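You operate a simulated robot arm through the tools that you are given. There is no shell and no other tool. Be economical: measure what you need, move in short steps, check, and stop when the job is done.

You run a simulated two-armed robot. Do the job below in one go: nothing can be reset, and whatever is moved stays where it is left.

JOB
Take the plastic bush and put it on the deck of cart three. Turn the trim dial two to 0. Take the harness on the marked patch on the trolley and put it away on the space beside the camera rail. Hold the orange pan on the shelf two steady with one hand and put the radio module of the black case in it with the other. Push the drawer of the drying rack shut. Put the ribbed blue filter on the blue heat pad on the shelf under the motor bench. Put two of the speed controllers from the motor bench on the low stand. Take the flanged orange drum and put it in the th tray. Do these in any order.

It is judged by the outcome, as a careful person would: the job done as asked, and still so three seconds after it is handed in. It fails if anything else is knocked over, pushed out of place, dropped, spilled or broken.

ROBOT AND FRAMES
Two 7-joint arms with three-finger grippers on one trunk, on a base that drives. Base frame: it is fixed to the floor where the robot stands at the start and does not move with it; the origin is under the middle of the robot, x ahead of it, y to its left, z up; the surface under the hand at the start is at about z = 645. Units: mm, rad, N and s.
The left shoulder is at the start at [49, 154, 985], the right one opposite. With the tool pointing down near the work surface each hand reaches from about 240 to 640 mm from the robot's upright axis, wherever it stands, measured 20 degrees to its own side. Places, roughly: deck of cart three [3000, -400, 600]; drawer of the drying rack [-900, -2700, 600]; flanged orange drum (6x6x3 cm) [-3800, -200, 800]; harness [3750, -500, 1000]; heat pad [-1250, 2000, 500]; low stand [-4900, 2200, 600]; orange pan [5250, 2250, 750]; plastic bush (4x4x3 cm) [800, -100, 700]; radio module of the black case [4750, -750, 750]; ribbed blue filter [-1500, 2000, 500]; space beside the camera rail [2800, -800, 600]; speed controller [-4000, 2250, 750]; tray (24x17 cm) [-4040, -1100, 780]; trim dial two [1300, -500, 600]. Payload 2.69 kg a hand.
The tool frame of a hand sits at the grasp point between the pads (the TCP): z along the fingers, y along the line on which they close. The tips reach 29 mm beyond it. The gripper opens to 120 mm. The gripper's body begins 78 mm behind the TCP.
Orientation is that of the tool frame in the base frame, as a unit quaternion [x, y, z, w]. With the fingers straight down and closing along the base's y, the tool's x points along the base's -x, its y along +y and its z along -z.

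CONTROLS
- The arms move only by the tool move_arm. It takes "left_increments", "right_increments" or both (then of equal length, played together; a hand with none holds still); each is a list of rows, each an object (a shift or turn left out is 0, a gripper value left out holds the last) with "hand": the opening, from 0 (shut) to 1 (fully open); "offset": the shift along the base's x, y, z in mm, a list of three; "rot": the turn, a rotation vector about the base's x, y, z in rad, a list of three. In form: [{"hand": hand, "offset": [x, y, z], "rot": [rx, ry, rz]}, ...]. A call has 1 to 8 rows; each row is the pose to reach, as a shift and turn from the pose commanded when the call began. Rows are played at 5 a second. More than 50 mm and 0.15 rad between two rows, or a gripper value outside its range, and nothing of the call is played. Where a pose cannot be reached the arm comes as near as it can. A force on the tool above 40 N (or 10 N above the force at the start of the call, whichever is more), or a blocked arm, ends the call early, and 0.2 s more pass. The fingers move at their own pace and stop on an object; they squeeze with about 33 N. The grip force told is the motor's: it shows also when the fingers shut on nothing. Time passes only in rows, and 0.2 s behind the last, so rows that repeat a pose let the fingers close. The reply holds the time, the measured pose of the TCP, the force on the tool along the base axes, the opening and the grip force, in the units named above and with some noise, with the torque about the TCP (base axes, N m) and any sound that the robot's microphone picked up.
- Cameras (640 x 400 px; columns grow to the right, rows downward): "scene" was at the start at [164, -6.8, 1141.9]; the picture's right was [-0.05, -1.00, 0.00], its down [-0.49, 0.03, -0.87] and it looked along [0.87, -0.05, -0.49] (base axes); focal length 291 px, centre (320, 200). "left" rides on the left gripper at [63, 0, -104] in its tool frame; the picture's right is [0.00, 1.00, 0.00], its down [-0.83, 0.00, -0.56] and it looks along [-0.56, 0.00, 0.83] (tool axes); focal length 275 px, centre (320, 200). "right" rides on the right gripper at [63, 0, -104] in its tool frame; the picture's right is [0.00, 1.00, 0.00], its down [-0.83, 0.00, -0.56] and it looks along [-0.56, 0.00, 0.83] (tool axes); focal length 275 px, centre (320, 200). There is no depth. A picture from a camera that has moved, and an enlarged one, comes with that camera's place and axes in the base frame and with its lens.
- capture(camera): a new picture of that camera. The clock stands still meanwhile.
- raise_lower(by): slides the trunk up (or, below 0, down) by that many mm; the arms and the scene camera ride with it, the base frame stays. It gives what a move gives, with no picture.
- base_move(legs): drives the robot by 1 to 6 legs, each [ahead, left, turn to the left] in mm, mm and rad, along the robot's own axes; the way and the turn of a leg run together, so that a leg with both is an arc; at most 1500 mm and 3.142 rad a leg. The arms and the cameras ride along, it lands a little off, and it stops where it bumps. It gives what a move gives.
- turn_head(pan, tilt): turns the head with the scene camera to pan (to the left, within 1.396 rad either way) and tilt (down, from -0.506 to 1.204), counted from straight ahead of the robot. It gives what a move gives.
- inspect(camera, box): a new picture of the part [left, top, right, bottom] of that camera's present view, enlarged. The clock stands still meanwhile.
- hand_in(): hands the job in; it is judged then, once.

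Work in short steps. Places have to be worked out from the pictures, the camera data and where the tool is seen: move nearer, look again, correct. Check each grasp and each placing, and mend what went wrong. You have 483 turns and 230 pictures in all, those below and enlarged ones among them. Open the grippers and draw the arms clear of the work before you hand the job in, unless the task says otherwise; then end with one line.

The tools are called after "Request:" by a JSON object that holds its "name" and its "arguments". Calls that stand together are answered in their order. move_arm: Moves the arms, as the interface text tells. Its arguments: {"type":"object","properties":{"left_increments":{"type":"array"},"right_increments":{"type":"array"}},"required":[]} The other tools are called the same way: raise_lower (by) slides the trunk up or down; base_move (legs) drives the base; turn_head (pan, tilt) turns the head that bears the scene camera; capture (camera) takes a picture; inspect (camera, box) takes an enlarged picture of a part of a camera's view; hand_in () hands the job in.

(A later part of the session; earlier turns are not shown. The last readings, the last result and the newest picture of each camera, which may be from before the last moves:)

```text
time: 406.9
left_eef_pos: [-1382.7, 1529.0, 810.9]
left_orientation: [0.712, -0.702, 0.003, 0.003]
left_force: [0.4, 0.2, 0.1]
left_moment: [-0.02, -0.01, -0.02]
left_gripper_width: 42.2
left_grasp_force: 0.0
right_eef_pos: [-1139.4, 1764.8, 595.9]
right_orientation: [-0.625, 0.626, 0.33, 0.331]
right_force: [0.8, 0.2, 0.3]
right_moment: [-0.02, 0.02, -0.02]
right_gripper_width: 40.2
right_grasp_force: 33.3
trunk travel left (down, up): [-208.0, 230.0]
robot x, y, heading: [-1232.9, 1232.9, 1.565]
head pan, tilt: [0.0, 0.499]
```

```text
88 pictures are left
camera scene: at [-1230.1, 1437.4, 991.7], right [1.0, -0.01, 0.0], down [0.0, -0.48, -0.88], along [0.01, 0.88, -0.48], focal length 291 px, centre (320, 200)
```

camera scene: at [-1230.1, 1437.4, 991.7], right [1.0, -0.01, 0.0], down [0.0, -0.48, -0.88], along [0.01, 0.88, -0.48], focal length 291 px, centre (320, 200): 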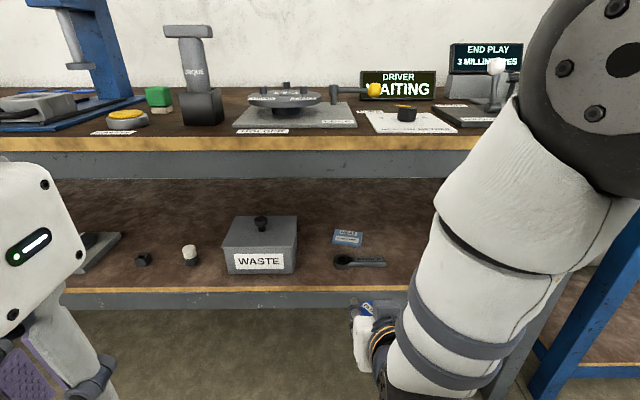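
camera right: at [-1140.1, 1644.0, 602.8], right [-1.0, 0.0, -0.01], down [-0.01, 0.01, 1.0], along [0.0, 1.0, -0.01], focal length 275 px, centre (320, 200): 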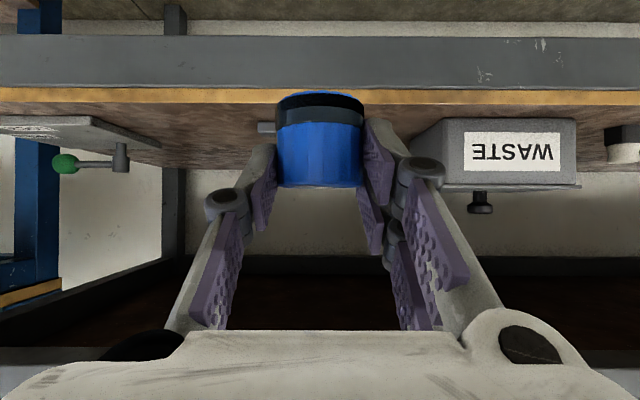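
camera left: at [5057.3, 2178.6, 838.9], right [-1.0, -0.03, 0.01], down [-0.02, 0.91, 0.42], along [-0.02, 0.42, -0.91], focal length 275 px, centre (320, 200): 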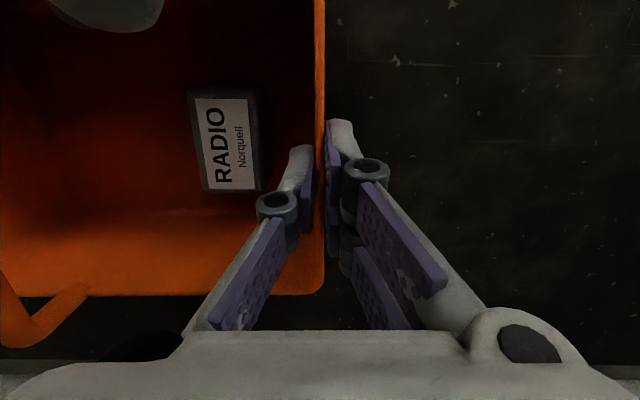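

The heat pad is at about [−1145, 2096] with the wrench in front (y≈2003). I drive in 190 mm with the filter held above the wrench.

Request:
{"name": "base_move", "arguments": {"legs": [[188, 0, 0.006]]}}

Request:
{"name": "move_arm", "arguments": {"right_increments": [{"offset": [-2, 40, 0]}, {"offset": [-4, 80, 0]}, {"offset": [-5, 115, 0]}]}}

Request:
{"name": "capture", "arguments": {"camera": "right"}}

Request:
{"name": "capture", "arguments": {"camera": "scene"}}

```text
time: 408.4
left_eef_pos: [-1384.6, 1711.0, 810.5]
left_orientation: [0.714, -0.7, 0.002, 0.005]
left_force: [-0.8, 0.0, -0.2]
left_moment: [0.01, -0.03, -0.01]
left_gripper_width: 42.1
left_grasp_force: 0.1
right_eef_pos: [-1143.2, 1948.3, 595.4]
right_orientation: [0.628, -0.623, -0.33, -0.329]
right_force: [-0.6, 0.1, 0.4]
right_moment: [0.0, -0.07, -0.03]
right_gripper_width: 40.0
right_grasp_force: 32.8
trunk travel left (down, up): [-208.0, 230.0]
robot x, y, heading: [-1228.4, 1412.4, 1.567]
head pan, tilt: [0.0, 0.499]
```

```text
time: 409.2
left_eef_pos: [-1384.3, 1711.5, 811.5]
left_orientation: [0.715, -0.699, 0.002, 0.004]
left_force: [-0.8, 0.8, 0.2]
left_moment: [0.0, -0.03, 0.0]
left_gripper_width: 42.0
left_grasp_force: 0.1
right_eef_pos: [-1148.5, 2067.1, 592.5]
right_orientation: [0.627, -0.624, -0.33, -0.33]
right_force: [1.2, 0.6, -1.5]
right_moment: [-0.04, 0.01, -0.03]
right_gripper_width: 40.3
right_grasp_force: 33.2
trunk travel left (down, up): [-208.0, 230.0]
robot x, y, heading: [-1228.3, 1415.4, 1.568]
head pan, tilt: [0.0, 0.499]
```

```text
87 pictures are left
camera right: at [-1146.9, 1946.1, 599.1], right [-1.0, -0.01, -0.01], down [-0.01, 0.01, 1.0], along [-0.01, 1.0, -0.01], focal length 275 px, centre (320, 200)
```

right: 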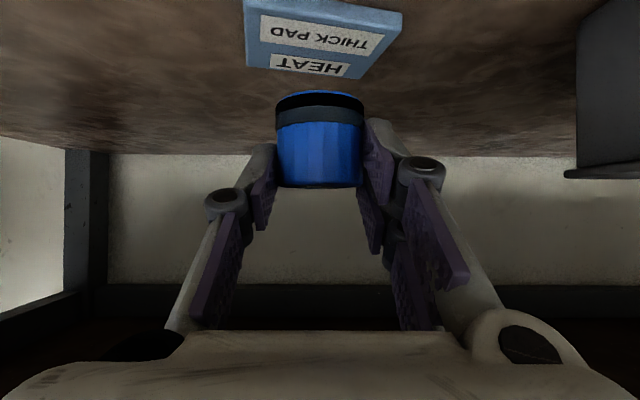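

```text
86 pictures are left
camera scene: at [-1231.0, 1620.2, 991.6], right [1.0, 0.0, 0.0], down [0.0, -0.48, -0.88], along [0.0, 0.88, -0.48], focal length 291 px, centre (320, 200)
```

scene: 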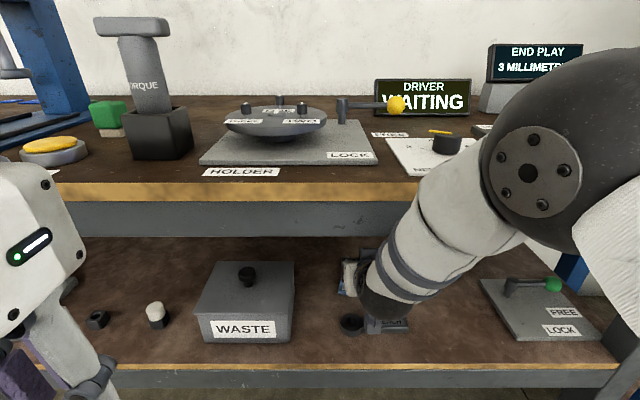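

The pad's centre is about [−1148, 2092]. I move 15 mm further in and lower onto it.

Request:
{"name": "move_arm", "arguments": {"right_increments": [{"offset": [0, 15, -10]}, {"offset": [0, 15, -25]}, {"offset": [0, 15, -36]}]}}

Request:
{"name": "capture", "arguments": {"camera": "right"}}

```text
time: 410.0
left_eef_pos: [-1384.7, 1710.8, 810.4]
left_orientation: [0.715, -0.699, 0.002, 0.004]
left_force: [0.1, -0.7, -0.3]
left_moment: [0.03, 0.03, 0.0]
left_gripper_width: 42.1
left_grasp_force: 0.1
right_eef_pos: [-1149.8, 2080.2, 557.9]
right_orientation: [0.627, -0.623, -0.331, -0.331]
right_force: [0.5, -0.3, -1.0]
right_moment: [-0.01, 0.0, -0.01]
right_gripper_width: 40.0
right_grasp_force: 32.4
trunk travel left (down, up): [-208.0, 230.0]
robot x, y, heading: [-1229.9, 1415.8, 1.568]
head pan, tilt: [0.0, 0.499]
```

```text
85 pictures are left
camera right: at [-1148.3, 1958.6, 565.3], right [-1.0, -0.01, -0.01], down [-0.01, 0.01, 1.0], along [-0.01, 1.0, -0.01], focal length 275 px, centre (320, 200)
```

right: 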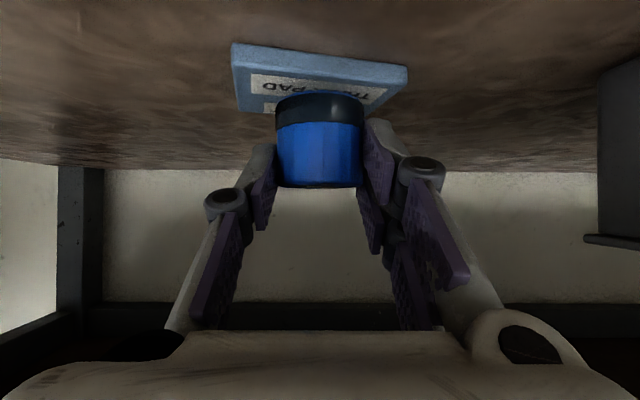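

Well above the pad. I lower in small steps until contact.

Request:
{"name": "move_arm", "arguments": {"right_increments": [{"offset": [1, -3, -3]}, {"offset": [1, -4, -6]}, {"offset": [1, -4, -9]}]}}

```text
time: 410.8
left_eef_pos: [-1384.6, 1709.9, 810.9]
left_orientation: [0.714, -0.7, 0.002, 0.004]
left_force: [-0.5, 0.1, 0.6]
left_moment: [0.07, 0.04, -0.02]
left_gripper_width: 42.0
left_grasp_force: 0.1
right_eef_pos: [-1147.2, 2076.5, 550.9]
right_orientation: [0.627, -0.623, -0.331, -0.331]
right_force: [0.6, -1.0, 2.0]
right_moment: [0.01, 0.05, 0.01]
right_gripper_width: 40.1
right_grasp_force: 33.3
trunk travel left (down, up): [-208.0, 230.0]
robot x, y, heading: [-1227.8, 1412.5, 1.569]
head pan, tilt: [0.0, 0.499]
```

Request:
{"name": "move_arm", "arguments": {"right_increments": [{"offset": [0, 0, -2]}, {"offset": [0, 0, -4]}]}}

Request:
{"name": "capture", "arguments": {"camera": "right"}}

```text
time: 411.4
left_eef_pos: [-1384.8, 1709.4, 811.3]
left_orientation: [0.714, -0.7, 0.001, 0.003]
left_force: [0.2, 0.3, -0.1]
left_moment: [0.03, -0.01, 0.04]
left_gripper_width: 42.0
left_grasp_force: 0.2
right_eef_pos: [-1147.5, 2075.3, 550.9]
right_orientation: [0.626, -0.622, -0.333, -0.332]
right_force: [1.2, -8.1, 20.9]
right_moment: [-0.07, 0.18, 0.01]
right_gripper_width: 40.2
right_grasp_force: 32.6
trunk travel left (down, up): [-208.0, 230.0]
robot x, y, heading: [-1228.2, 1414.0, 1.569]
head pan, tilt: [0.0, 0.499]
```

```text
84 pictures are left
camera right: at [-1146.5, 1954.7, 556.5], right [-1.0, -0.01, -0.01], down [-0.01, 0.0, 1.0], along [-0.01, 1.0, 0.0], focal length 275 px, centre (320, 200)
```

right: 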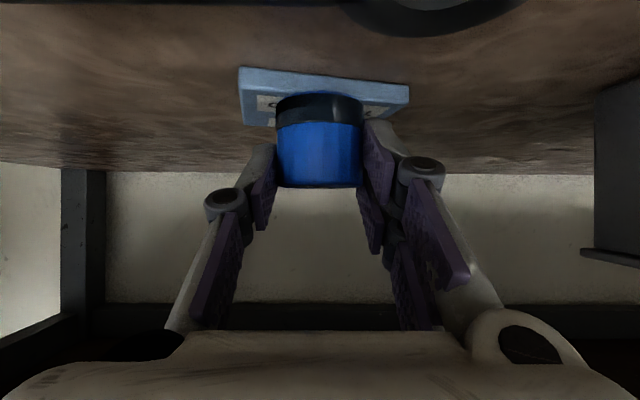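

The filter rests on the pad. I open, raise clear and back out.

Request:
{"name": "move_arm", "arguments": {"right_increments": [{"offset": [0, 0, 2]}, {"hand": 0.5, "offset": [0, 0, 3]}, {"hand": 0.5, "offset": [0, 0, 3]}, {"offset": [0, 0, 25]}, {"offset": [0, 0, 50]}, {"offset": [0, -40, 52]}, {"offset": [0, -85, 52]}, {"offset": [0, -125, 52]}]}}

Request:
{"name": "capture", "arguments": {"camera": "right"}}

```text
time: 413.2
left_eef_pos: [-1383.0, 1709.8, 810.9]
left_orientation: [0.714, -0.7, 0.001, 0.003]
left_force: [0.9, 0.6, -0.4]
left_moment: [0.0, 0.01, -0.03]
left_gripper_width: 42.3
left_grasp_force: 0.1
right_eef_pos: [-1146.5, 1946.3, 594.9]
right_orientation: [0.627, -0.623, -0.331, -0.33]
right_force: [-0.5, 0.2, 0.4]
right_moment: [-0.01, 0.0, 0.0]
right_gripper_width: 60.4
right_grasp_force: 0.0
trunk travel left (down, up): [-208.0, 230.0]
robot x, y, heading: [-1228.8, 1413.8, 1.568]
head pan, tilt: [0.0, 0.499]
```

```text
83 pictures are left
camera right: at [-1146.5, 1825.2, 602.7], right [-1.0, -0.01, -0.01], down [-0.01, 0.01, 1.0], along [-0.01, 1.0, -0.01], focal length 275 px, centre (320, 200)
```

right: 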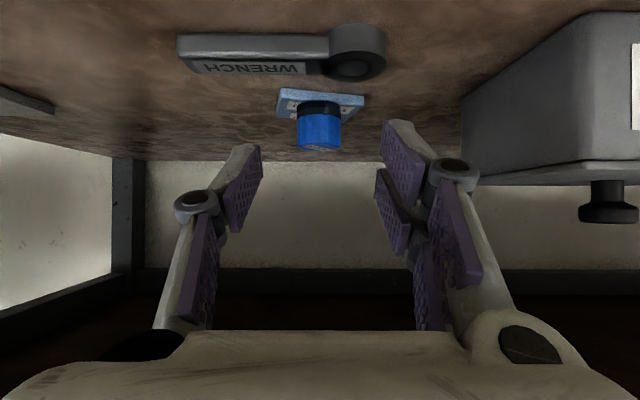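

The filter stands on the heat pad, neighbours untouched. I back out, restore trunk and hand posture.

Request:
{"name": "base_move", "arguments": {"legs": [[-430, 0, 0]]}}

Request:
{"name": "raise_lower", "arguments": {"by": 150}}

Request:
{"name": "move_arm", "arguments": {"left_increments": [{"offset": [0, 20, 0]}, {"offset": [0, 40, 0]}, {"offset": [0, 60, 0]}, {"offset": [0, 80, 0]}, {"offset": [0, 80, 0]}, {"offset": [0, 80, 0]}, {"offset": [0, 80, 0]}], "right_increments": [{"offset": [0, -20, 25], "rot": [-0.14, 0, 0]}, {"offset": [0, -40, 50], "rot": [-0.28, 0, 0]}, {"offset": [0, -60, 75], "rot": [-0.42, 0, 0]}, {"offset": [0, -80, 100], "rot": [-0.56, 0, 0]}, {"offset": [0, -100, 125], "rot": [-0.7, 0, 0]}, {"offset": [0, -120, 150], "rot": [-0.84, 0, 0]}, {"offset": [0, -130, 170], "rot": [-0.96, 0, 0]}]}}

Request:
{"name": "base_move", "arguments": {"legs": [[0, 1400, 0], [0, 1100, 0]]}}

Request:
{"name": "capture", "arguments": {"camera": "scene"}}

```text
time: 415.8
left_eef_pos: [-1384.5, 1277.9, 811.0]
left_orientation: [0.717, -0.697, 0.001, 0.004]
left_force: [0.0, 0.4, 0.9]
left_moment: [0.01, -0.02, -0.02]
left_gripper_width: 42.1
left_grasp_force: 0.1
right_eef_pos: [-1149.2, 1516.2, 596.1]
right_orientation: [0.629, -0.621, -0.331, -0.329]
right_force: [0.0, -0.8, -0.4]
right_moment: [0.01, -0.01, 0.0]
right_gripper_width: 60.1
right_grasp_force: 0.1
trunk travel left (down, up): [-208.0, 230.0]
robot x, y, heading: [-1231.1, 984.1, 1.574]
head pan, tilt: [0.0, 0.499]
```

```text
time: 417.6
left_eef_pos: [-1384.4, 1279.4, 960.8]
left_orientation: [0.717, -0.697, 0.002, 0.005]
left_force: [0.3, -0.2, -0.4]
left_moment: [-0.01, 0.0, -0.01]
left_gripper_width: 41.9
left_grasp_force: 0.0
right_eef_pos: [-1149.6, 1516.5, 745.6]
right_orientation: [0.629, -0.622, -0.331, -0.328]
right_force: [-0.1, 0.7, -0.3]
right_moment: [-0.02, -0.01, 0.0]
right_gripper_width: 60.0
right_grasp_force: 0.1
trunk travel left (down, up): [-358.0, 80.0]
robot x, y, heading: [-1229.7, 985.3, 1.58]
head pan, tilt: [0.0, 0.499]
```

```text
time: 419.2
left_eef_pos: [-1383.1, 1358.9, 960.0]
left_orientation: [0.717, -0.697, 0.001, 0.004]
left_force: [0.2, -0.4, -0.2]
left_moment: [-0.02, 0.05, -0.01]
left_gripper_width: 42.0
left_grasp_force: 0.1
right_eef_pos: [-1151.5, 1386.8, 918.3]
right_orientation: [0.71, -0.704, -0.006, -0.001]
right_force: [0.6, 0.6, 0.8]
right_moment: [0.0, -0.01, 0.02]
right_gripper_width: 60.1
right_grasp_force: 0.1
trunk travel left (down, up): [-358.0, 80.0]
robot x, y, heading: [-1226.6, 985.1, 1.578]
head pan, tilt: [0.0, 0.499]
```

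```text
time: 438.6
left_eef_pos: [-3887.9, 1391.0, 960.9]
left_orientation: [-0.704, 0.71, -0.003, -0.004]
left_force: [-1.2, 0.8, 0.6]
left_moment: [0.03, 0.01, 0.0]
left_gripper_width: 42.1
left_grasp_force: 0.0
right_eef_pos: [-3656.0, 1409.5, 916.8]
right_orientation: [-0.697, 0.717, 0.008, 0.001]
right_force: [-0.3, -0.1, -0.9]
right_moment: [0.04, 0.02, 0.0]
right_gripper_width: 59.9
right_grasp_force: 0.1
trunk travel left (down, up): [-358.0, 80.0]
robot x, y, heading: [-3747.6, 1013.4, 1.541]
head pan, tilt: [0.0, 0.499]
```

```text
82 pictures are left
camera scene: at [-3744.3, 1173.4, 1146.4], right [1.0, -0.03, 0.0], down [-0.02, -0.48, -0.88], along [0.03, 0.88, -0.48], focal length 291 px, centre (320, 200)
```

scene: 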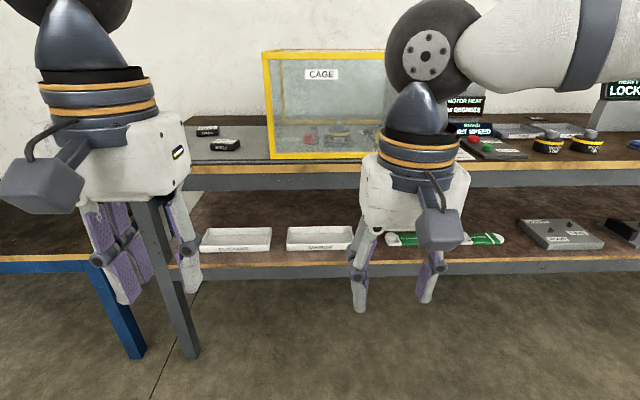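

Black controllers are visible at the bench's left end. I shift left 430 mm and look closer.

Request:
{"name": "base_move", "arguments": {"legs": [[0, 430, 0.03]]}}

Request:
{"name": "turn_head", "arguments": {"pan": 0.0, "tilt": 0.5}}

Request:
{"name": "capture", "arguments": {"camera": "scene"}}

```text
time: 442.5
left_eef_pos: [-4346.7, 1397.5, 960.8]
left_orientation: [0.713, -0.701, 0.002, 0.003]
left_force: [-0.8, 0.6, -0.8]
left_moment: [-0.03, 0.01, -0.01]
left_gripper_width: 42.0
left_grasp_force: 0.1
right_eef_pos: [-4112.7, 1420.9, 916.3]
right_orientation: [-0.706, 0.708, 0.008, 0.001]
right_force: [0.0, 0.3, -0.1]
right_moment: [0.03, -0.01, 0.01]
right_gripper_width: 60.1
right_grasp_force: 0.0
trunk travel left (down, up): [-358.0, 80.0]
robot x, y, heading: [-4194.1, 1014.8, 1.561]
head pan, tilt: [0.0, 0.499]
```

```text
time: 443.1
left_eef_pos: [-4344.8, 1395.9, 961.6]
left_orientation: [0.713, -0.702, 0.002, 0.004]
left_force: [0.1, -0.2, -0.7]
left_moment: [0.03, 0.0, 0.0]
left_gripper_width: 41.9
left_grasp_force: 0.1
right_eef_pos: [-4113.1, 1420.9, 916.3]
right_orientation: [-0.706, 0.708, 0.008, 0.001]
right_force: [0.5, -1.3, -0.2]
right_moment: [0.0, 0.03, -0.03]
right_gripper_width: 60.2
right_grasp_force: 0.0
trunk travel left (down, up): [-358.0, 80.0]
robot x, y, heading: [-4193.7, 1019.1, 1.566]
head pan, tilt: [0.0, 0.499]
```

```text
81 pictures are left
camera scene: at [-4195.4, 1182.0, 1146.4], right [1.0, -0.01, 0.0], down [0.0, -0.48, -0.88], along [0.01, 0.88, -0.48], focal length 291 px, centre (320, 200)
```

scene: 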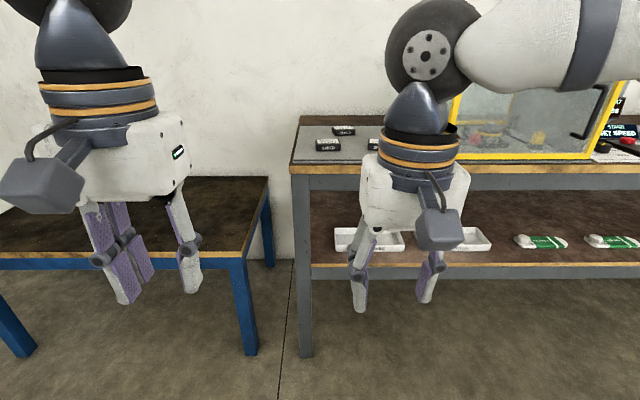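

I enlarge the controllers' area.

Request:
{"name": "inspect", "arguments": {"camera": "scene", "box": [280, 100, 480, 190]}}

```text
3.20 times, centred on (380, 145) of scene
camera zoom: at [-4195.4, 1182.0, 1146.4], right [1.0, -0.01, 0.0], down [0.0, -0.48, -0.88], along [0.01, 0.88, -0.48], focal length 932 px, centre (128, 376)
```

zoom: 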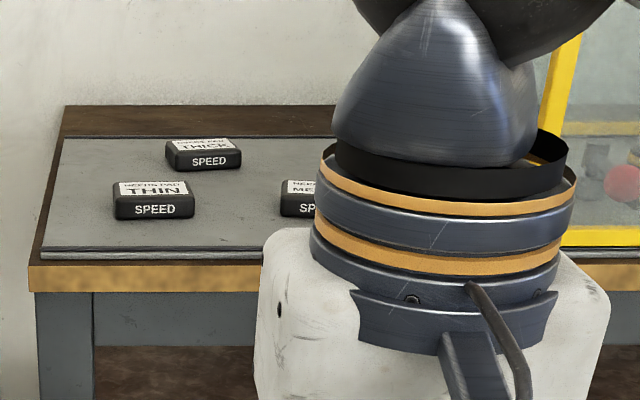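

Three controllers lie on the bench (THIN at ≈[−4163, 2052], MED at ≈[−3992, 2051], THICK behind); any two will do. I raise the trunk, centre between THIN and MED and approach with both hands open.

Request:
{"name": "raise_lower", "arguments": {"by": 80}}

Request:
{"name": "base_move", "arguments": {"legs": [[0, -118, 0], [480, 0, 0]]}}

Request:
{"name": "move_arm", "arguments": {"left_increments": [{"hand": 0.9, "offset": [10, 20, 0]}, {"hand": 0.9, "offset": [30, 40, 0]}, {"offset": [50, 60, 0]}, {"offset": [60, 80, 0]}], "right_increments": [{"hand": 0.9, "offset": [0, 20, 20]}, {"hand": 0.9, "offset": [0, 40, 40]}, {"offset": [0, 60, 50]}, {"offset": [0, 80, 50]}]}}

Request:
{"name": "turn_head", "arguments": {"pan": 0.0, "tilt": 0.75}}

Request:
{"name": "capture", "arguments": {"camera": "scene"}}

Request:
{"name": "capture", "arguments": {"camera": "left"}}

Request:
{"name": "capture", "arguments": {"camera": "right"}}

```text
time: 444.3
left_eef_pos: [-4343.8, 1397.1, 1038.9]
left_orientation: [0.712, -0.703, 0.002, 0.004]
left_force: [-0.4, 0.0, -0.7]
left_moment: [-0.01, -0.01, 0.0]
left_gripper_width: 42.1
left_grasp_force: 0.1
right_eef_pos: [-4111.3, 1421.2, 995.9]
right_orientation: [-0.706, 0.708, 0.006, 0.001]
right_force: [-0.1, 0.8, -0.4]
right_moment: [-0.03, 0.0, 0.03]
right_gripper_width: 60.1
right_grasp_force: 0.1
trunk travel left (down, up): [-438.0, 0.0]
robot x, y, heading: [-4192.2, 1019.8, 1.566]
head pan, tilt: [0.0, 0.499]
```

```text
time: 448.3
left_eef_pos: [-4220.3, 1872.8, 1040.7]
left_orientation: [0.713, -0.702, 0.001, 0.004]
left_force: [-0.3, 0.3, -0.3]
left_moment: [0.03, 0.0, 0.02]
left_gripper_width: 42.0
left_grasp_force: 0.0
right_eef_pos: [-3990.1, 1897.2, 996.7]
right_orientation: [-0.705, 0.709, 0.007, 0.0]
right_force: [0.0, 0.3, 0.1]
right_moment: [-0.01, -0.02, 0.01]
right_gripper_width: 59.7
right_grasp_force: 0.2
trunk travel left (down, up): [-438.0, 0.0]
robot x, y, heading: [-4073.0, 1494.0, 1.564]
head pan, tilt: [0.0, 0.499]
```

```text
time: 449.3
left_eef_pos: [-4162.5, 1952.7, 1038.1]
left_orientation: [0.713, -0.701, 0.001, 0.005]
left_force: [0.7, 0.2, 0.0]
left_moment: [-0.03, -0.02, 0.04]
left_gripper_width: 107.7
left_grasp_force: 0.0
right_eef_pos: [-3988.0, 1978.9, 1046.2]
right_orientation: [-0.706, 0.708, 0.006, 0.001]
right_force: [0.0, -0.3, -0.3]
right_moment: [0.01, -0.01, -0.02]
right_gripper_width: 108.3
right_grasp_force: 0.1
trunk travel left (down, up): [-438.0, 0.0]
robot x, y, heading: [-4072.4, 1496.6, 1.556]
head pan, tilt: [0.0, 0.499]
```

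```text
time: 450.1
left_eef_pos: [-4162.1, 1950.6, 1039.5]
left_orientation: [0.712, -0.702, 0.001, 0.004]
left_force: [-0.6, 0.1, -0.2]
left_moment: [0.01, -0.01, 0.02]
left_gripper_width: 108.0
left_grasp_force: 0.1
right_eef_pos: [-3988.3, 1977.2, 1048.8]
right_orientation: [-0.706, 0.708, 0.008, 0.001]
right_force: [0.0, -0.2, 0.3]
right_moment: [-0.01, -0.02, 0.02]
right_gripper_width: 107.8
right_grasp_force: 0.0
trunk travel left (down, up): [-438.0, 0.0]
robot x, y, heading: [-4073.8, 1492.8, 1.562]
head pan, tilt: [0.0, 0.75]
```

```text
79 pictures are left
camera scene: at [-4072.8, 1577.6, 1216.0], right [1.0, -0.01, 0.0], down [0.0, -0.68, -0.73], along [0.0, 0.73, -0.68], focal length 291 px, centre (320, 200)
```

scene: 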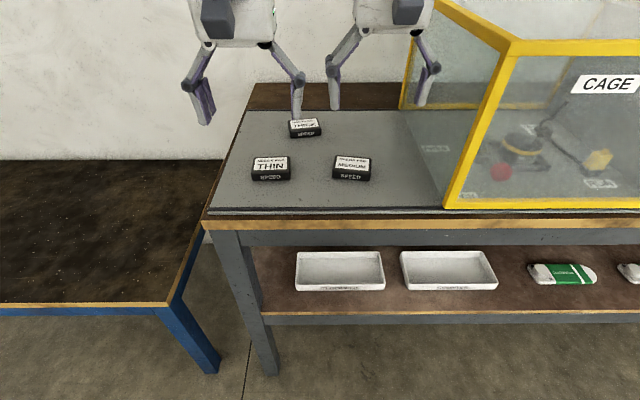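

```text
78 pictures are left
camera left: at [-4160.6, 1889.1, 1144.1], right [-1.0, -0.01, 0.0], down [-0.01, 0.84, 0.55], along [-0.01, 0.55, -0.84], focal length 275 px, centre (320, 200)
```

left: 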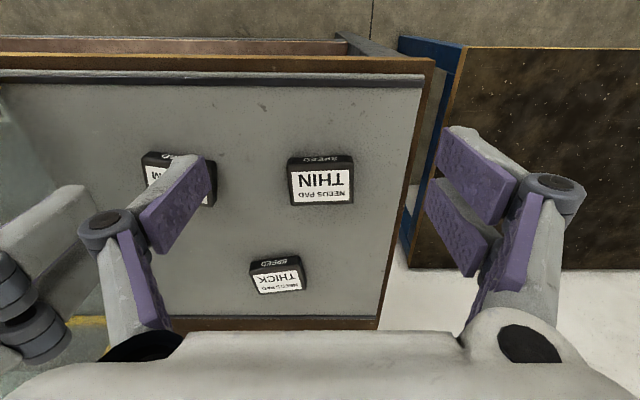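

```text
77 pictures are left
camera right: at [-3987.2, 1912.8, 1151.1], right [-1.0, 0.0, 0.01], down [0.0, 0.82, 0.57], along [-0.01, 0.57, -0.82], focal length 275 px, centre (320, 200)
```

right: 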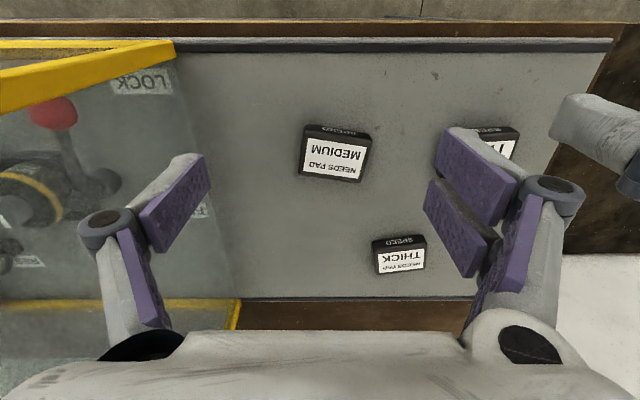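

THIN's centre ≈[−4166, 2043], MEDIUM's ≈[−4008, 2048] (skewed ~6°). I bring both hands over them and down to just above grasp height.

Request:
{"name": "move_arm", "arguments": {"left_increments": [{"offset": [-1, 30, -25]}, {"offset": [-2, 60, -60]}, {"offset": [-3, 92, -95]}, {"offset": [-3, 93, -125]}], "right_increments": [{"offset": [-6, 25, -30], "rot": [0, 0, -0.03]}, {"offset": [-12, 48, -65], "rot": [0, 0, -0.07]}, {"offset": [-20, 70, -100], "rot": [0, 0, -0.105]}, {"offset": [-20, 70, -134], "rot": [0, 0, -0.105]}]}}

Request:
{"name": "capture", "arguments": {"camera": "left"}}

Request:
{"name": "capture", "arguments": {"camera": "right"}}

```text
time: 451.1
left_eef_pos: [-4165.6, 2039.6, 914.0]
left_orientation: [0.713, -0.702, 0.001, 0.004]
left_force: [0.8, -0.4, 0.1]
left_moment: [0.0, -0.04, 0.0]
left_gripper_width: 108.0
left_grasp_force: 0.2
left hand out of reach, approached as far as the arm can: row 3, 4
right_eef_pos: [-4009.5, 2033.4, 911.6]
right_orientation: [-0.668, 0.744, 0.006, 0.003]
right_force: [-0.5, -0.7, 0.1]
right_moment: [0.0, 0.0, 0.0]
right_gripper_width: 107.7
right_grasp_force: 0.0
right hand out of reach, approached as far as the arm can: row 3, 4
trunk travel left (down, up): [-438.0, 0.0]
robot x, y, heading: [-4076.3, 1496.3, 1.563]
head pan, tilt: [0.0, 0.75]
```

```text
76 pictures are left
camera left: at [-4163.1, 1977.6, 1017.4], right [-1.0, -0.01, 0.0], down [-0.01, 0.84, 0.55], along [-0.01, 0.55, -0.84], focal length 275 px, centre (320, 200)
```

left: 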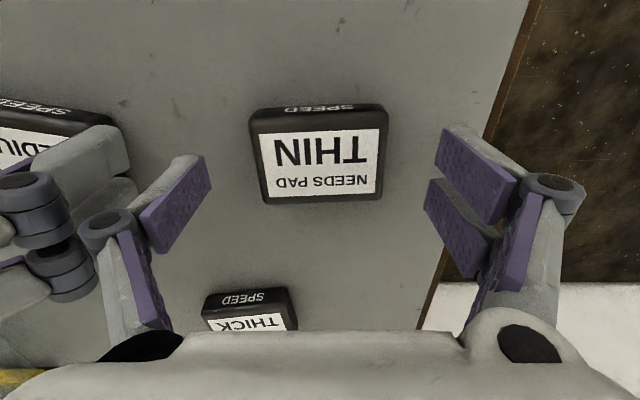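

```text
75 pictures are left
camera right: at [-4014.3, 1969.9, 1015.5], right [-0.99, 0.1, 0.01], down [0.09, 0.82, 0.57], along [0.05, 0.56, -0.82], focal length 275 px, centre (320, 200)
```

right: 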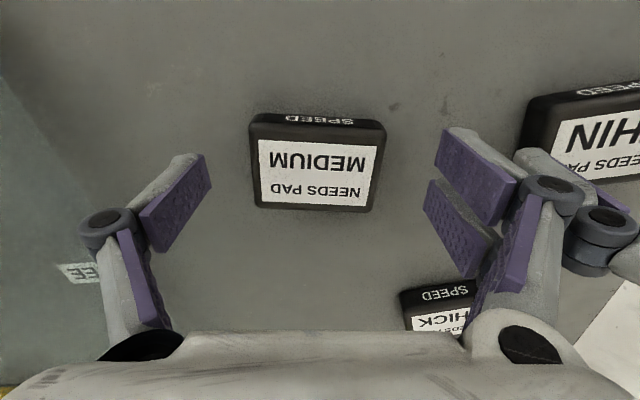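

Well placed; both are near full reach, so I creep the base 40 mm in, then compensate and lower to grasp height.

Request:
{"name": "base_move", "arguments": {"legs": [[40, 0, 0]]}}

Request:
{"name": "move_arm", "arguments": {"left_increments": [{"offset": [0, -20, 0]}, {"offset": [0, -35, -5]}, {"offset": [0, -35, -20]}], "right_increments": [{"offset": [0, -15, 0], "rot": [0, 0, -0.04]}, {"offset": [1, -25, -5], "rot": [0, 0, -0.08]}, {"offset": [1, -25, -18], "rot": [0, 0, -0.08]}]}}

Request:
{"name": "capture", "arguments": {"camera": "left"}}

Request:
{"name": "capture", "arguments": {"camera": "right"}}

```text
time: 452.0
left_eef_pos: [-4163.4, 2078.5, 912.3]
left_orientation: [0.712, -0.702, 0.002, 0.004]
left_force: [-1.0, 0.7, -0.1]
left_moment: [-0.05, 0.0, -0.01]
left_gripper_width: 107.9
left_grasp_force: 0.0
right_eef_pos: [-4007.4, 2073.7, 910.9]
right_orientation: [-0.668, 0.744, 0.006, 0.001]
right_force: [0.6, 0.3, 0.2]
right_moment: [-0.03, 0.03, 0.0]
right_gripper_width: 107.8
right_grasp_force: 0.0
trunk travel left (down, up): [-438.0, 0.0]
robot x, y, heading: [-4070.9, 1533.7, 1.56]
head pan, tilt: [0.0, 0.75]
```

```text
time: 452.8
left_eef_pos: [-4164.4, 2042.7, 893.1]
left_orientation: [0.713, -0.701, 0.002, 0.004]
left_force: [-0.3, 0.4, 0.5]
left_moment: [-0.02, -0.01, 0.01]
left_gripper_width: 108.0
left_grasp_force: 0.1
right_eef_pos: [-4012.9, 2070.4, 905.2]
right_orientation: [-0.638, 0.77, 0.005, 0.002]
right_force: [0.5, -0.6, 0.5]
right_moment: [-0.02, -0.01, -0.01]
right_gripper_width: 107.9
right_grasp_force: 0.0
right hand out of reach, approached as far as the arm can: row 1, 2, 3
trunk travel left (down, up): [-438.0, 0.0]
robot x, y, heading: [-4072.1, 1536.3, 1.562]
head pan, tilt: [0.0, 0.75]
```

```text
74 pictures are left
camera left: at [-4164.0, 1980.9, 997.5], right [-1.0, -0.01, 0.0], down [-0.01, 0.84, 0.55], along [-0.01, 0.55, -0.84], focal length 275 px, centre (320, 200)
```

left: 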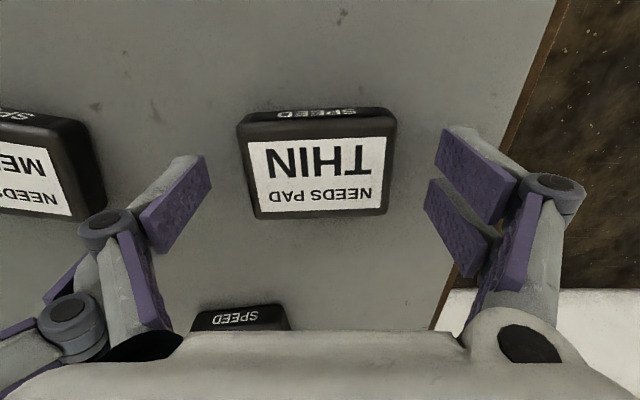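

```text
73 pictures are left
camera right: at [-4024.6, 2008.4, 1009.7], right [-0.98, 0.18, 0.01], down [0.16, 0.81, 0.56], along [0.1, 0.55, -0.83], focal length 275 px, centre (320, 200)
```

right: 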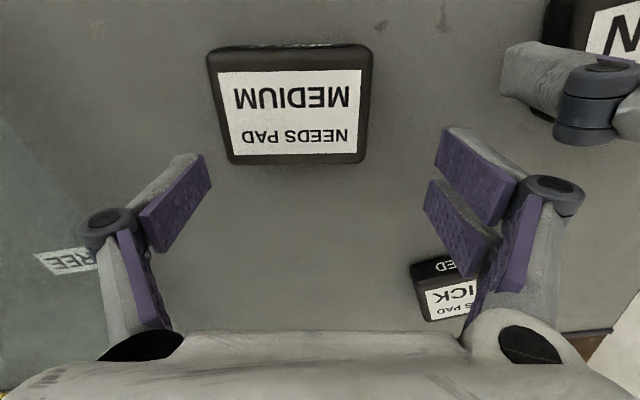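

Left is aligned on THIN; I lower and grip it, and undo part of the right hand's yaw, which seems to limit its reach.

Request:
{"name": "move_arm", "arguments": {"left_increments": [{"offset": [0, 2, -5]}, {"hand": 0.4, "offset": [0, 2, -5]}, {"hand": 0, "offset": [0, 2, -5]}, {"hand": 0, "offset": [0, 2, -5]}, {"hand": 0, "offset": [0, 2, -5]}], "right_increments": [{"offset": [0, 0, 10], "rot": [0, 0, 0.03]}, {"offset": [0, 0, 10], "rot": [0, 0, 0.06]}, {"offset": [0, 0, 10], "rot": [0, 0, 0.08]}, {"offset": [5, 0, 10], "rot": [0, 0, 0.08]}, {"offset": [5, 0, 10], "rot": [0, 0, 0.08]}]}}

Request:
{"name": "capture", "arguments": {"camera": "right"}}

```text
time: 454.0
left_eef_pos: [-4164.8, 2044.1, 887.9]
left_orientation: [0.713, -0.702, 0.001, 0.004]
left_force: [-0.4, 1.7, 3.7]
left_moment: [0.04, -0.03, 0.01]
left_gripper_width: 74.5
left_grasp_force: 32.9
right_eef_pos: [-4008.0, 2071.1, 915.9]
right_orientation: [-0.668, 0.745, 0.005, 0.0]
right_force: [0.2, -0.3, 0.4]
right_moment: [-0.02, 0.01, -0.01]
right_gripper_width: 108.0
right_grasp_force: 0.0
trunk travel left (down, up): [-438.0, 0.0]
robot x, y, heading: [-4069.2, 1532.5, 1.563]
head pan, tilt: [0.0, 0.75]
```

```text
72 pictures are left
camera right: at [-4013.8, 2008.0, 1019.7], right [-0.99, 0.1, 0.01], down [0.09, 0.82, 0.56], along [0.05, 0.56, -0.83], focal length 275 px, centre (320, 200)
```

right: 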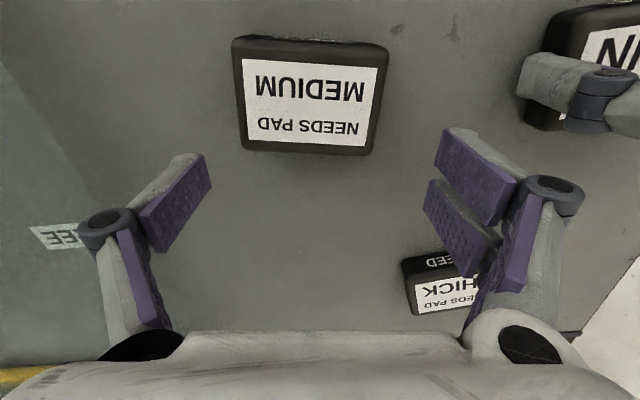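

THIN is gripped (74.5 mm). I bring the right hand over MEDIUM (≈[−4007, 2041]).

Request:
{"name": "move_arm", "arguments": {"right_increments": [{"offset": [0, -16, 0]}, {"offset": [1, -31, 0]}, {"offset": [1, -31, -14]}, {"offset": [1, -31, -24]}]}}

Request:
{"name": "capture", "arguments": {"camera": "right"}}

```text
time: 455.0
left_eef_pos: [-4164.4, 2044.6, 889.3]
left_orientation: [0.713, -0.702, 0.002, 0.004]
left_force: [0.4, 0.7, 4.8]
left_moment: [0.13, -0.06, 0.07]
left_gripper_width: 74.5
left_grasp_force: 32.8
right_eef_pos: [-4013.8, 2070.1, 907.3]
right_orientation: [-0.668, 0.744, 0.005, 0.0]
right_force: [0.2, 0.1, 0.1]
right_moment: [-0.03, -0.02, 0.0]
right_gripper_width: 108.1
right_grasp_force: 0.0
right hand out of reach, approached as far as the arm can: row 1, 2, 3, 4
trunk travel left (down, up): [-438.0, 0.0]
robot x, y, heading: [-4074.1, 1532.7, 1.564]
head pan, tilt: [0.0, 0.75]
```

```text
71 pictures are left
camera right: at [-4019.2, 2007.3, 1010.3], right [-0.99, 0.1, 0.01], down [0.09, 0.82, 0.56], along [0.05, 0.56, -0.83], focal length 275 px, centre (320, 200)
```

right: 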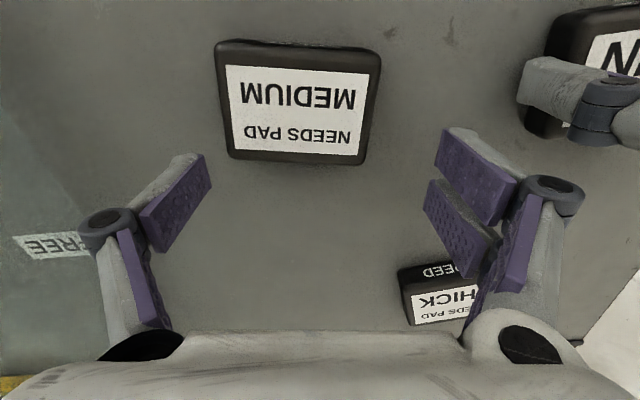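

The right arm is at a joint limit there, so I lift THIN slightly with the left and back the base 30 mm instead.

Request:
{"name": "move_arm", "arguments": {"left_increments": [{"offset": [0, 0, 20]}, {"offset": [0, 0, 50]}]}}

Request:
{"name": "base_move", "arguments": {"legs": [[-32, 0, 0]]}}

Request:
{"name": "move_arm", "arguments": {"right_increments": [{"offset": [6, 0, -10]}, {"offset": [7, 0, -17]}]}}

Request:
{"name": "capture", "arguments": {"camera": "right"}}

```text
time: 455.6
left_eef_pos: [-4164.2, 2044.5, 939.9]
left_orientation: [0.713, -0.701, 0.001, 0.005]
left_force: [-0.9, 0.0, -0.9]
left_moment: [0.02, 0.02, 0.02]
left_gripper_width: 74.4
left_grasp_force: 32.9
right_eef_pos: [-4013.2, 2070.6, 905.5]
right_orientation: [-0.668, 0.745, 0.006, 0.001]
right_force: [0.9, 0.1, 0.7]
right_moment: [0.04, 0.0, -0.02]
right_gripper_width: 108.0
right_grasp_force: 0.1
trunk travel left (down, up): [-438.0, 0.0]
robot x, y, heading: [-4074.3, 1533.6, 1.564]
head pan, tilt: [0.0, 0.75]
```

```text
time: 456.4
left_eef_pos: [-4164.1, 2012.4, 938.8]
left_orientation: [0.712, -0.702, 0.001, 0.004]
left_force: [-0.3, -0.7, -0.1]
left_moment: [0.04, -0.04, 0.02]
left_gripper_width: 74.3
left_grasp_force: 32.9
right_eef_pos: [-4012.6, 2038.5, 906.8]
right_orientation: [-0.668, 0.744, 0.005, 0.001]
right_force: [-0.6, -0.8, 0.6]
right_moment: [0.03, -0.01, 0.0]
right_gripper_width: 108.1
right_grasp_force: 0.1
trunk travel left (down, up): [-438.0, 0.0]
robot x, y, heading: [-4071.3, 1503.6, 1.566]
head pan, tilt: [0.0, 0.75]
```

```text
time: 457.0
left_eef_pos: [-4164.7, 2011.9, 938.4]
left_orientation: [0.713, -0.701, 0.002, 0.005]
left_force: [0.7, 0.3, -2.0]
left_moment: [0.0, 0.0, -0.01]
left_gripper_width: 74.6
left_grasp_force: 32.9
right_eef_pos: [-4007.9, 2041.8, 888.7]
right_orientation: [-0.668, 0.744, 0.005, 0.0]
right_force: [0.2, 0.1, 1.0]
right_moment: [0.03, -0.01, 0.0]
right_gripper_width: 107.9
right_grasp_force: 0.1
trunk travel left (down, up): [-438.0, 0.0]
robot x, y, heading: [-4069.4, 1502.9, 1.568]
head pan, tilt: [0.0, 0.75]
```

```text
70 pictures are left
camera right: at [-4013.2, 1978.6, 993.3], right [-0.99, 0.1, 0.01], down [0.09, 0.82, 0.56], along [0.05, 0.56, -0.83], focal length 275 px, centre (320, 200)
```

right: 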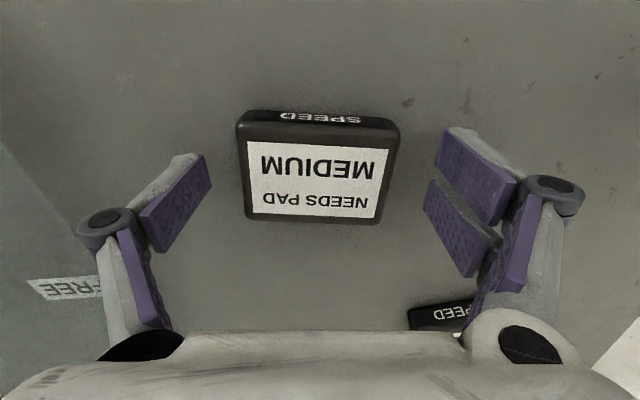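

MEDIUM is well centred between the fingers at grasp height. I close and lift.

Request:
{"name": "move_arm", "arguments": {"right_increments": [{"hand": 0.5}, {"hand": 0.1}, {"hand": 0}, {"hand": 0}, {"hand": 0, "offset": [0, 0, 20]}, {"offset": [0, 0, 50]}]}}

Request:
{"name": "capture", "arguments": {"camera": "scene"}}

```text
time: 458.4
left_eef_pos: [-4165.1, 2013.7, 938.3]
left_orientation: [0.713, -0.701, 0.0, 0.005]
left_force: [-0.9, -0.4, -1.1]
left_moment: [-0.01, -0.02, 0.01]
left_gripper_width: 74.1
left_grasp_force: 32.4
right_eef_pos: [-4006.6, 2038.2, 939.8]
right_orientation: [-0.667, 0.745, 0.006, 0.001]
right_force: [-0.1, -0.4, -0.9]
right_moment: [0.03, 0.0, 0.02]
right_gripper_width: 74.8
right_grasp_force: 32.8
trunk travel left (down, up): [-438.0, 0.0]
robot x, y, heading: [-4073.0, 1497.7, 1.565]
head pan, tilt: [0.0, 0.75]
```

```text
69 pictures are left
camera scene: at [-4072.2, 1584.2, 1215.9], right [1.0, -0.01, 0.0], down [0.0, -0.68, -0.73], along [0.0, 0.73, -0.68], focal length 291 px, centre (320, 200)
```

scene: 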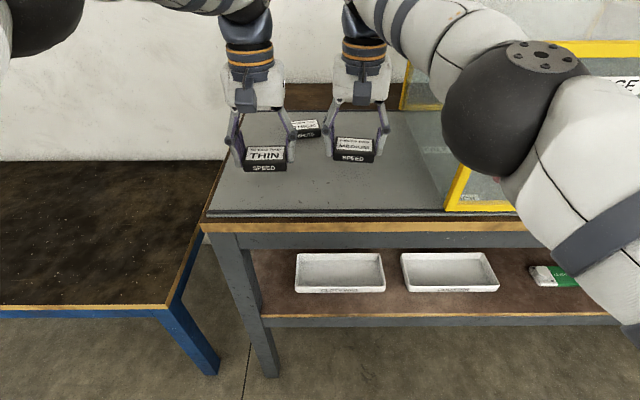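

Both controllers are lifted. I back out, sidle left in front of the low stand, and look at it.

Request:
{"name": "base_move", "arguments": {"legs": [[-330, 0, 0], [0, 570, 0.005]]}}

Request:
{"name": "capture", "arguments": {"camera": "scene"}}

```text
time: 464.9
left_eef_pos: [-4727.3, 1696.5, 939.3]
left_orientation: [0.713, -0.701, 0.002, 0.004]
left_force: [-0.8, -0.1, -0.3]
left_moment: [0.0, -0.02, 0.02]
left_gripper_width: 74.3
left_grasp_force: 33.0
right_eef_pos: [-4569.8, 1724.2, 938.7]
right_orientation: [-0.668, 0.744, 0.005, 0.001]
right_force: [-0.1, 0.6, -1.0]
right_moment: [-0.03, -0.02, 0.0]
right_gripper_width: 74.2
right_grasp_force: 32.7
trunk travel left (down, up): [-438.0, 0.0]
robot x, y, heading: [-4634.9, 1188.2, 1.564]
head pan, tilt: [0.0, 0.75]
```

```text
68 pictures are left
camera scene: at [-4634.9, 1269.7, 1215.9], right [1.0, -0.01, 0.0], down [0.0, -0.68, -0.73], along [0.0, 0.73, -0.68], focal length 291 px, centre (320, 200)
```

scene: 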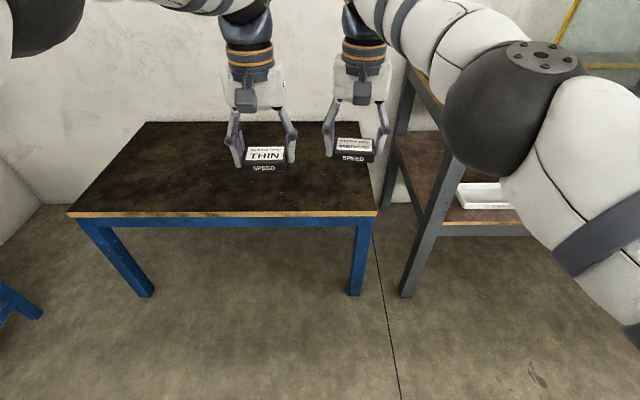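

The stand's top is at z≈560, x −5425…−4455, front y≈1914. I shift left 120, lower the trunk 200 mm, and drive in over it.

Request:
{"name": "base_move", "arguments": {"legs": [[0, 125, 0]]}}

Request:
{"name": "raise_lower", "arguments": {"by": -200}}

Request:
{"name": "base_move", "arguments": {"legs": [[320, 0, 0]]}}

Request:
{"name": "capture", "arguments": {"camera": "scene"}}

```text
time: 466.5
left_eef_pos: [-4847.5, 1698.4, 938.6]
left_orientation: [0.713, -0.701, 0.001, 0.004]
left_force: [-0.1, -0.1, -0.5]
left_moment: [-0.01, -0.02, 0.02]
left_gripper_width: 74.5
left_grasp_force: 33.1
right_eef_pos: [-4689.1, 1724.2, 939.4]
right_orientation: [-0.668, 0.744, 0.006, 0.001]
right_force: [-0.6, 0.0, -0.1]
right_moment: [0.03, 0.02, 0.04]
right_gripper_width: 74.3
right_grasp_force: 33.4
trunk travel left (down, up): [-438.0, 0.0]
robot x, y, heading: [-4753.2, 1190.5, 1.57]
head pan, tilt: [0.0, 0.75]
```

```text
time: 468.7
left_eef_pos: [-4845.8, 1698.9, 739.1]
left_orientation: [0.713, -0.701, 0.001, 0.003]
left_force: [-0.4, 0.9, -0.3]
left_moment: [0.0, 0.03, 0.02]
left_gripper_width: 74.5
left_grasp_force: 33.0
right_eef_pos: [-4687.5, 1670.4, 501.3]
right_orientation: [-0.649, 0.725, -0.169, -0.156]
right_force: [1.1, -0.6, -0.9]
right_moment: [0.0, 0.03, 0.02]
right_gripper_width: 74.5
right_grasp_force: 33.2
trunk travel left (down, up): [-238.0, 200.0]
robot x, y, heading: [-4756.2, 1185.8, 1.562]
head pan, tilt: [0.0, 0.75]
```

```text
time: 470.3
left_eef_pos: [-4848.5, 1914.4, 738.1]
left_orientation: [0.714, -0.7, 0.001, 0.004]
left_force: [-0.6, 0.2, -1.3]
left_moment: [-0.01, -0.02, 0.0]
left_gripper_width: 74.1
left_grasp_force: 33.0
right_eef_pos: [-4689.8, 1876.5, 505.2]
right_orientation: [-0.653, 0.715, -0.186, -0.169]
right_force: [1.3, -5.3, 1.5]
right_moment: [0.4, 0.1, 0.12]
right_gripper_width: 74.7
right_grasp_force: 33.5
trunk travel left (down, up): [-238.0, 200.0]
robot x, y, heading: [-4755.9, 1402.2, 1.568]
head pan, tilt: [0.0, 0.75]
stopped in leg 1: the force on the tool passed its limit at 145 N (the readings are from after the stop); the commanded pose is now the measured one
```

```text
67 pictures are left
camera scene: at [-4754.0, 1592.8, 999.9], right [1.0, 0.0, 0.0], down [0.0, -0.68, -0.73], along [0.0, 0.73, -0.68], focal length 291 px, centre (320, 200)
```

scene: 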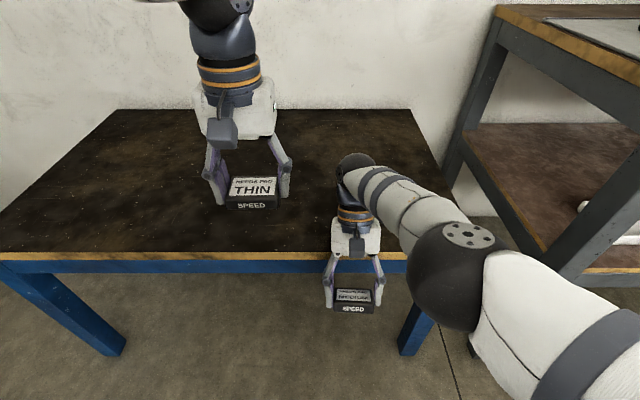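

Lowering the trunk dropped the right hand's pose and it bumped the stand's edge. I back off at once and restore the right hand.

Request:
{"name": "base_move", "arguments": {"legs": [[-200, 0, 0]]}}

Request:
{"name": "raise_lower", "arguments": {"by": 120}}

Request:
{"name": "move_arm", "arguments": {"right_increments": [{"offset": [0, 15, 40], "rot": [0.1, 0, 0]}, {"offset": [0, 30, 80], "rot": [0.2, 0, 0]}, {"offset": [0, 40, 120], "rot": [0.3, 0, 0]}, {"offset": [0, 50, 160], "rot": [0.4, 0, 0]}, {"offset": [0, 55, 200], "rot": [0.5, 0, 0]}]}}

Request:
{"name": "capture", "arguments": {"camera": "scene"}}

```text
time: 471.9
left_eef_pos: [-4846.7, 1714.6, 738.1]
left_orientation: [0.713, -0.701, 0.002, 0.005]
left_force: [0.6, 0.0, -0.7]
left_moment: [0.03, 0.0, 0.0]
left_gripper_width: 74.2
left_grasp_force: 33.0
right_eef_pos: [-4688.6, 1678.0, 504.9]
right_orientation: [-0.651, 0.717, -0.186, -0.168]
right_force: [-0.6, -0.9, -0.3]
right_moment: [0.01, 0.0, 0.03]
right_gripper_width: 74.4
right_grasp_force: 33.7
trunk travel left (down, up): [-238.0, 200.0]
robot x, y, heading: [-4756.6, 1205.9, 1.568]
head pan, tilt: [0.0, 0.75]
```

```text
time: 473.4
left_eef_pos: [-4847.4, 1714.9, 858.4]
left_orientation: [0.713, -0.701, 0.002, 0.006]
left_force: [-0.1, 0.0, -0.9]
left_moment: [-0.03, 0.01, -0.02]
left_gripper_width: 74.5
left_grasp_force: 33.0
right_eef_pos: [-4688.8, 1707.3, 689.1]
right_orientation: [-0.661, 0.729, -0.131, -0.12]
right_force: [0.6, -0.5, -0.8]
right_moment: [0.01, 0.02, 0.0]
right_gripper_width: 74.2
right_grasp_force: 33.1
trunk travel left (down, up): [-358.0, 80.0]
robot x, y, heading: [-4753.8, 1204.9, 1.565]
head pan, tilt: [0.0, 0.75]
```

```text
time: 474.6
left_eef_pos: [-4846.2, 1712.8, 858.2]
left_orientation: [0.713, -0.701, 0.001, 0.005]
left_force: [0.0, 0.2, -0.9]
left_moment: [0.0, 0.01, 0.0]
left_gripper_width: 74.1
left_grasp_force: 32.9
right_eef_pos: [-4690.9, 1762.3, 889.8]
right_orientation: [-0.67, 0.739, 0.055, 0.049]
right_force: [0.4, 0.0, 0.2]
right_moment: [0.04, 0.01, 0.0]
right_gripper_width: 74.4
right_grasp_force: 32.8
trunk travel left (down, up): [-358.0, 80.0]
robot x, y, heading: [-4754.5, 1206.0, 1.566]
head pan, tilt: [0.0, 0.75]
```

```text
66 pictures are left
camera scene: at [-4754.0, 1358.1, 1124.5], right [1.0, -0.01, 0.0], down [0.0, -0.68, -0.73], along [0.0, 0.73, -0.68], focal length 291 px, centre (320, 200)
```

scene: 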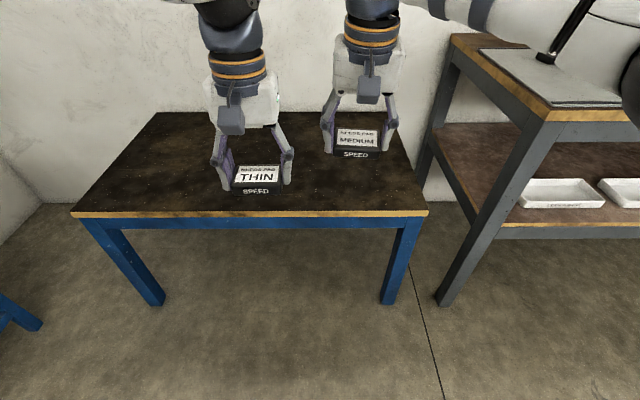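

The stand hasn't shifted measurably, both controllers are still gripped. With the trunk kept here I drive in and will lower with the arms.

Request:
{"name": "base_move", "arguments": {"legs": [[320, 0, 0]]}}

Request:
{"name": "move_arm", "arguments": {"left_increments": [{"offset": [0, 10, -40]}, {"offset": [0, 20, -80]}, {"offset": [0, 25, -120]}, {"offset": [0, 25, -160]}, {"offset": [0, 25, -200]}], "right_increments": [{"offset": [0, 0, -40], "rot": [-0.05, 0, 0]}, {"offset": [0, 0, -80], "rot": [-0.1, 0, 0]}, {"offset": [0, 0, -120], "rot": [-0.147, 0, 0]}, {"offset": [0, 0, -165], "rot": [-0.147, 0, 0]}, {"offset": [0, 0, -210], "rot": [-0.147, 0, 0]}]}}

Request:
{"name": "capture", "arguments": {"camera": "scene"}}

```text
time: 476.8
left_eef_pos: [-4844.6, 2043.2, 858.7]
left_orientation: [0.713, -0.701, 0.001, 0.005]
left_force: [-0.3, 0.6, -0.8]
left_moment: [-0.04, -0.01, 0.01]
left_gripper_width: 74.5
left_grasp_force: 32.9
right_eef_pos: [-4688.5, 2091.7, 888.3]
right_orientation: [-0.67, 0.739, 0.053, 0.048]
right_force: [0.2, -0.3, -0.3]
right_moment: [-0.03, -0.05, -0.02]
right_gripper_width: 74.5
right_grasp_force: 33.1
trunk travel left (down, up): [-358.0, 80.0]
robot x, y, heading: [-4751.3, 1531.1, 1.557]
head pan, tilt: [0.0, 0.75]
```

```text
time: 478.0
left_eef_pos: [-4843.0, 2067.7, 658.7]
left_orientation: [0.713, -0.702, 0.002, 0.004]
left_force: [0.6, -0.1, -1.2]
left_moment: [-0.01, -0.01, 0.01]
left_gripper_width: 74.2
left_grasp_force: 33.4
right_eef_pos: [-4687.4, 2091.2, 678.9]
right_orientation: [-0.672, 0.741, -0.001, -0.002]
right_force: [-0.3, -0.7, -0.9]
right_moment: [-0.03, 0.03, -0.01]
right_gripper_width: 74.5
right_grasp_force: 32.4
trunk travel left (down, up): [-358.0, 80.0]
robot x, y, heading: [-4750.9, 1532.3, 1.561]
head pan, tilt: [0.0, 0.75]
```

```text
65 pictures are left
camera scene: at [-4752.0, 1687.6, 1124.4], right [1.0, -0.01, 0.0], down [0.0, -0.68, -0.73], along [0.0, 0.73, -0.68], focal length 291 px, centre (320, 200)
```

scene: 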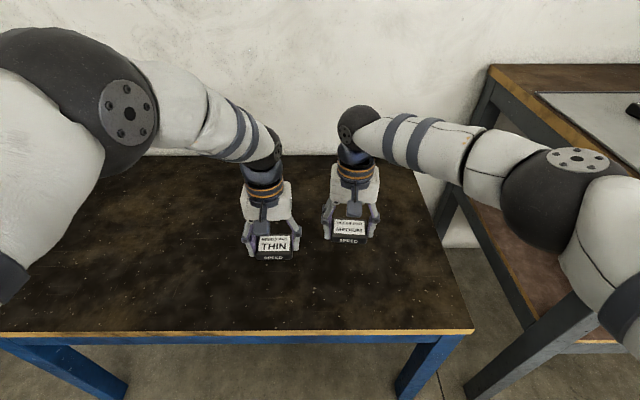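

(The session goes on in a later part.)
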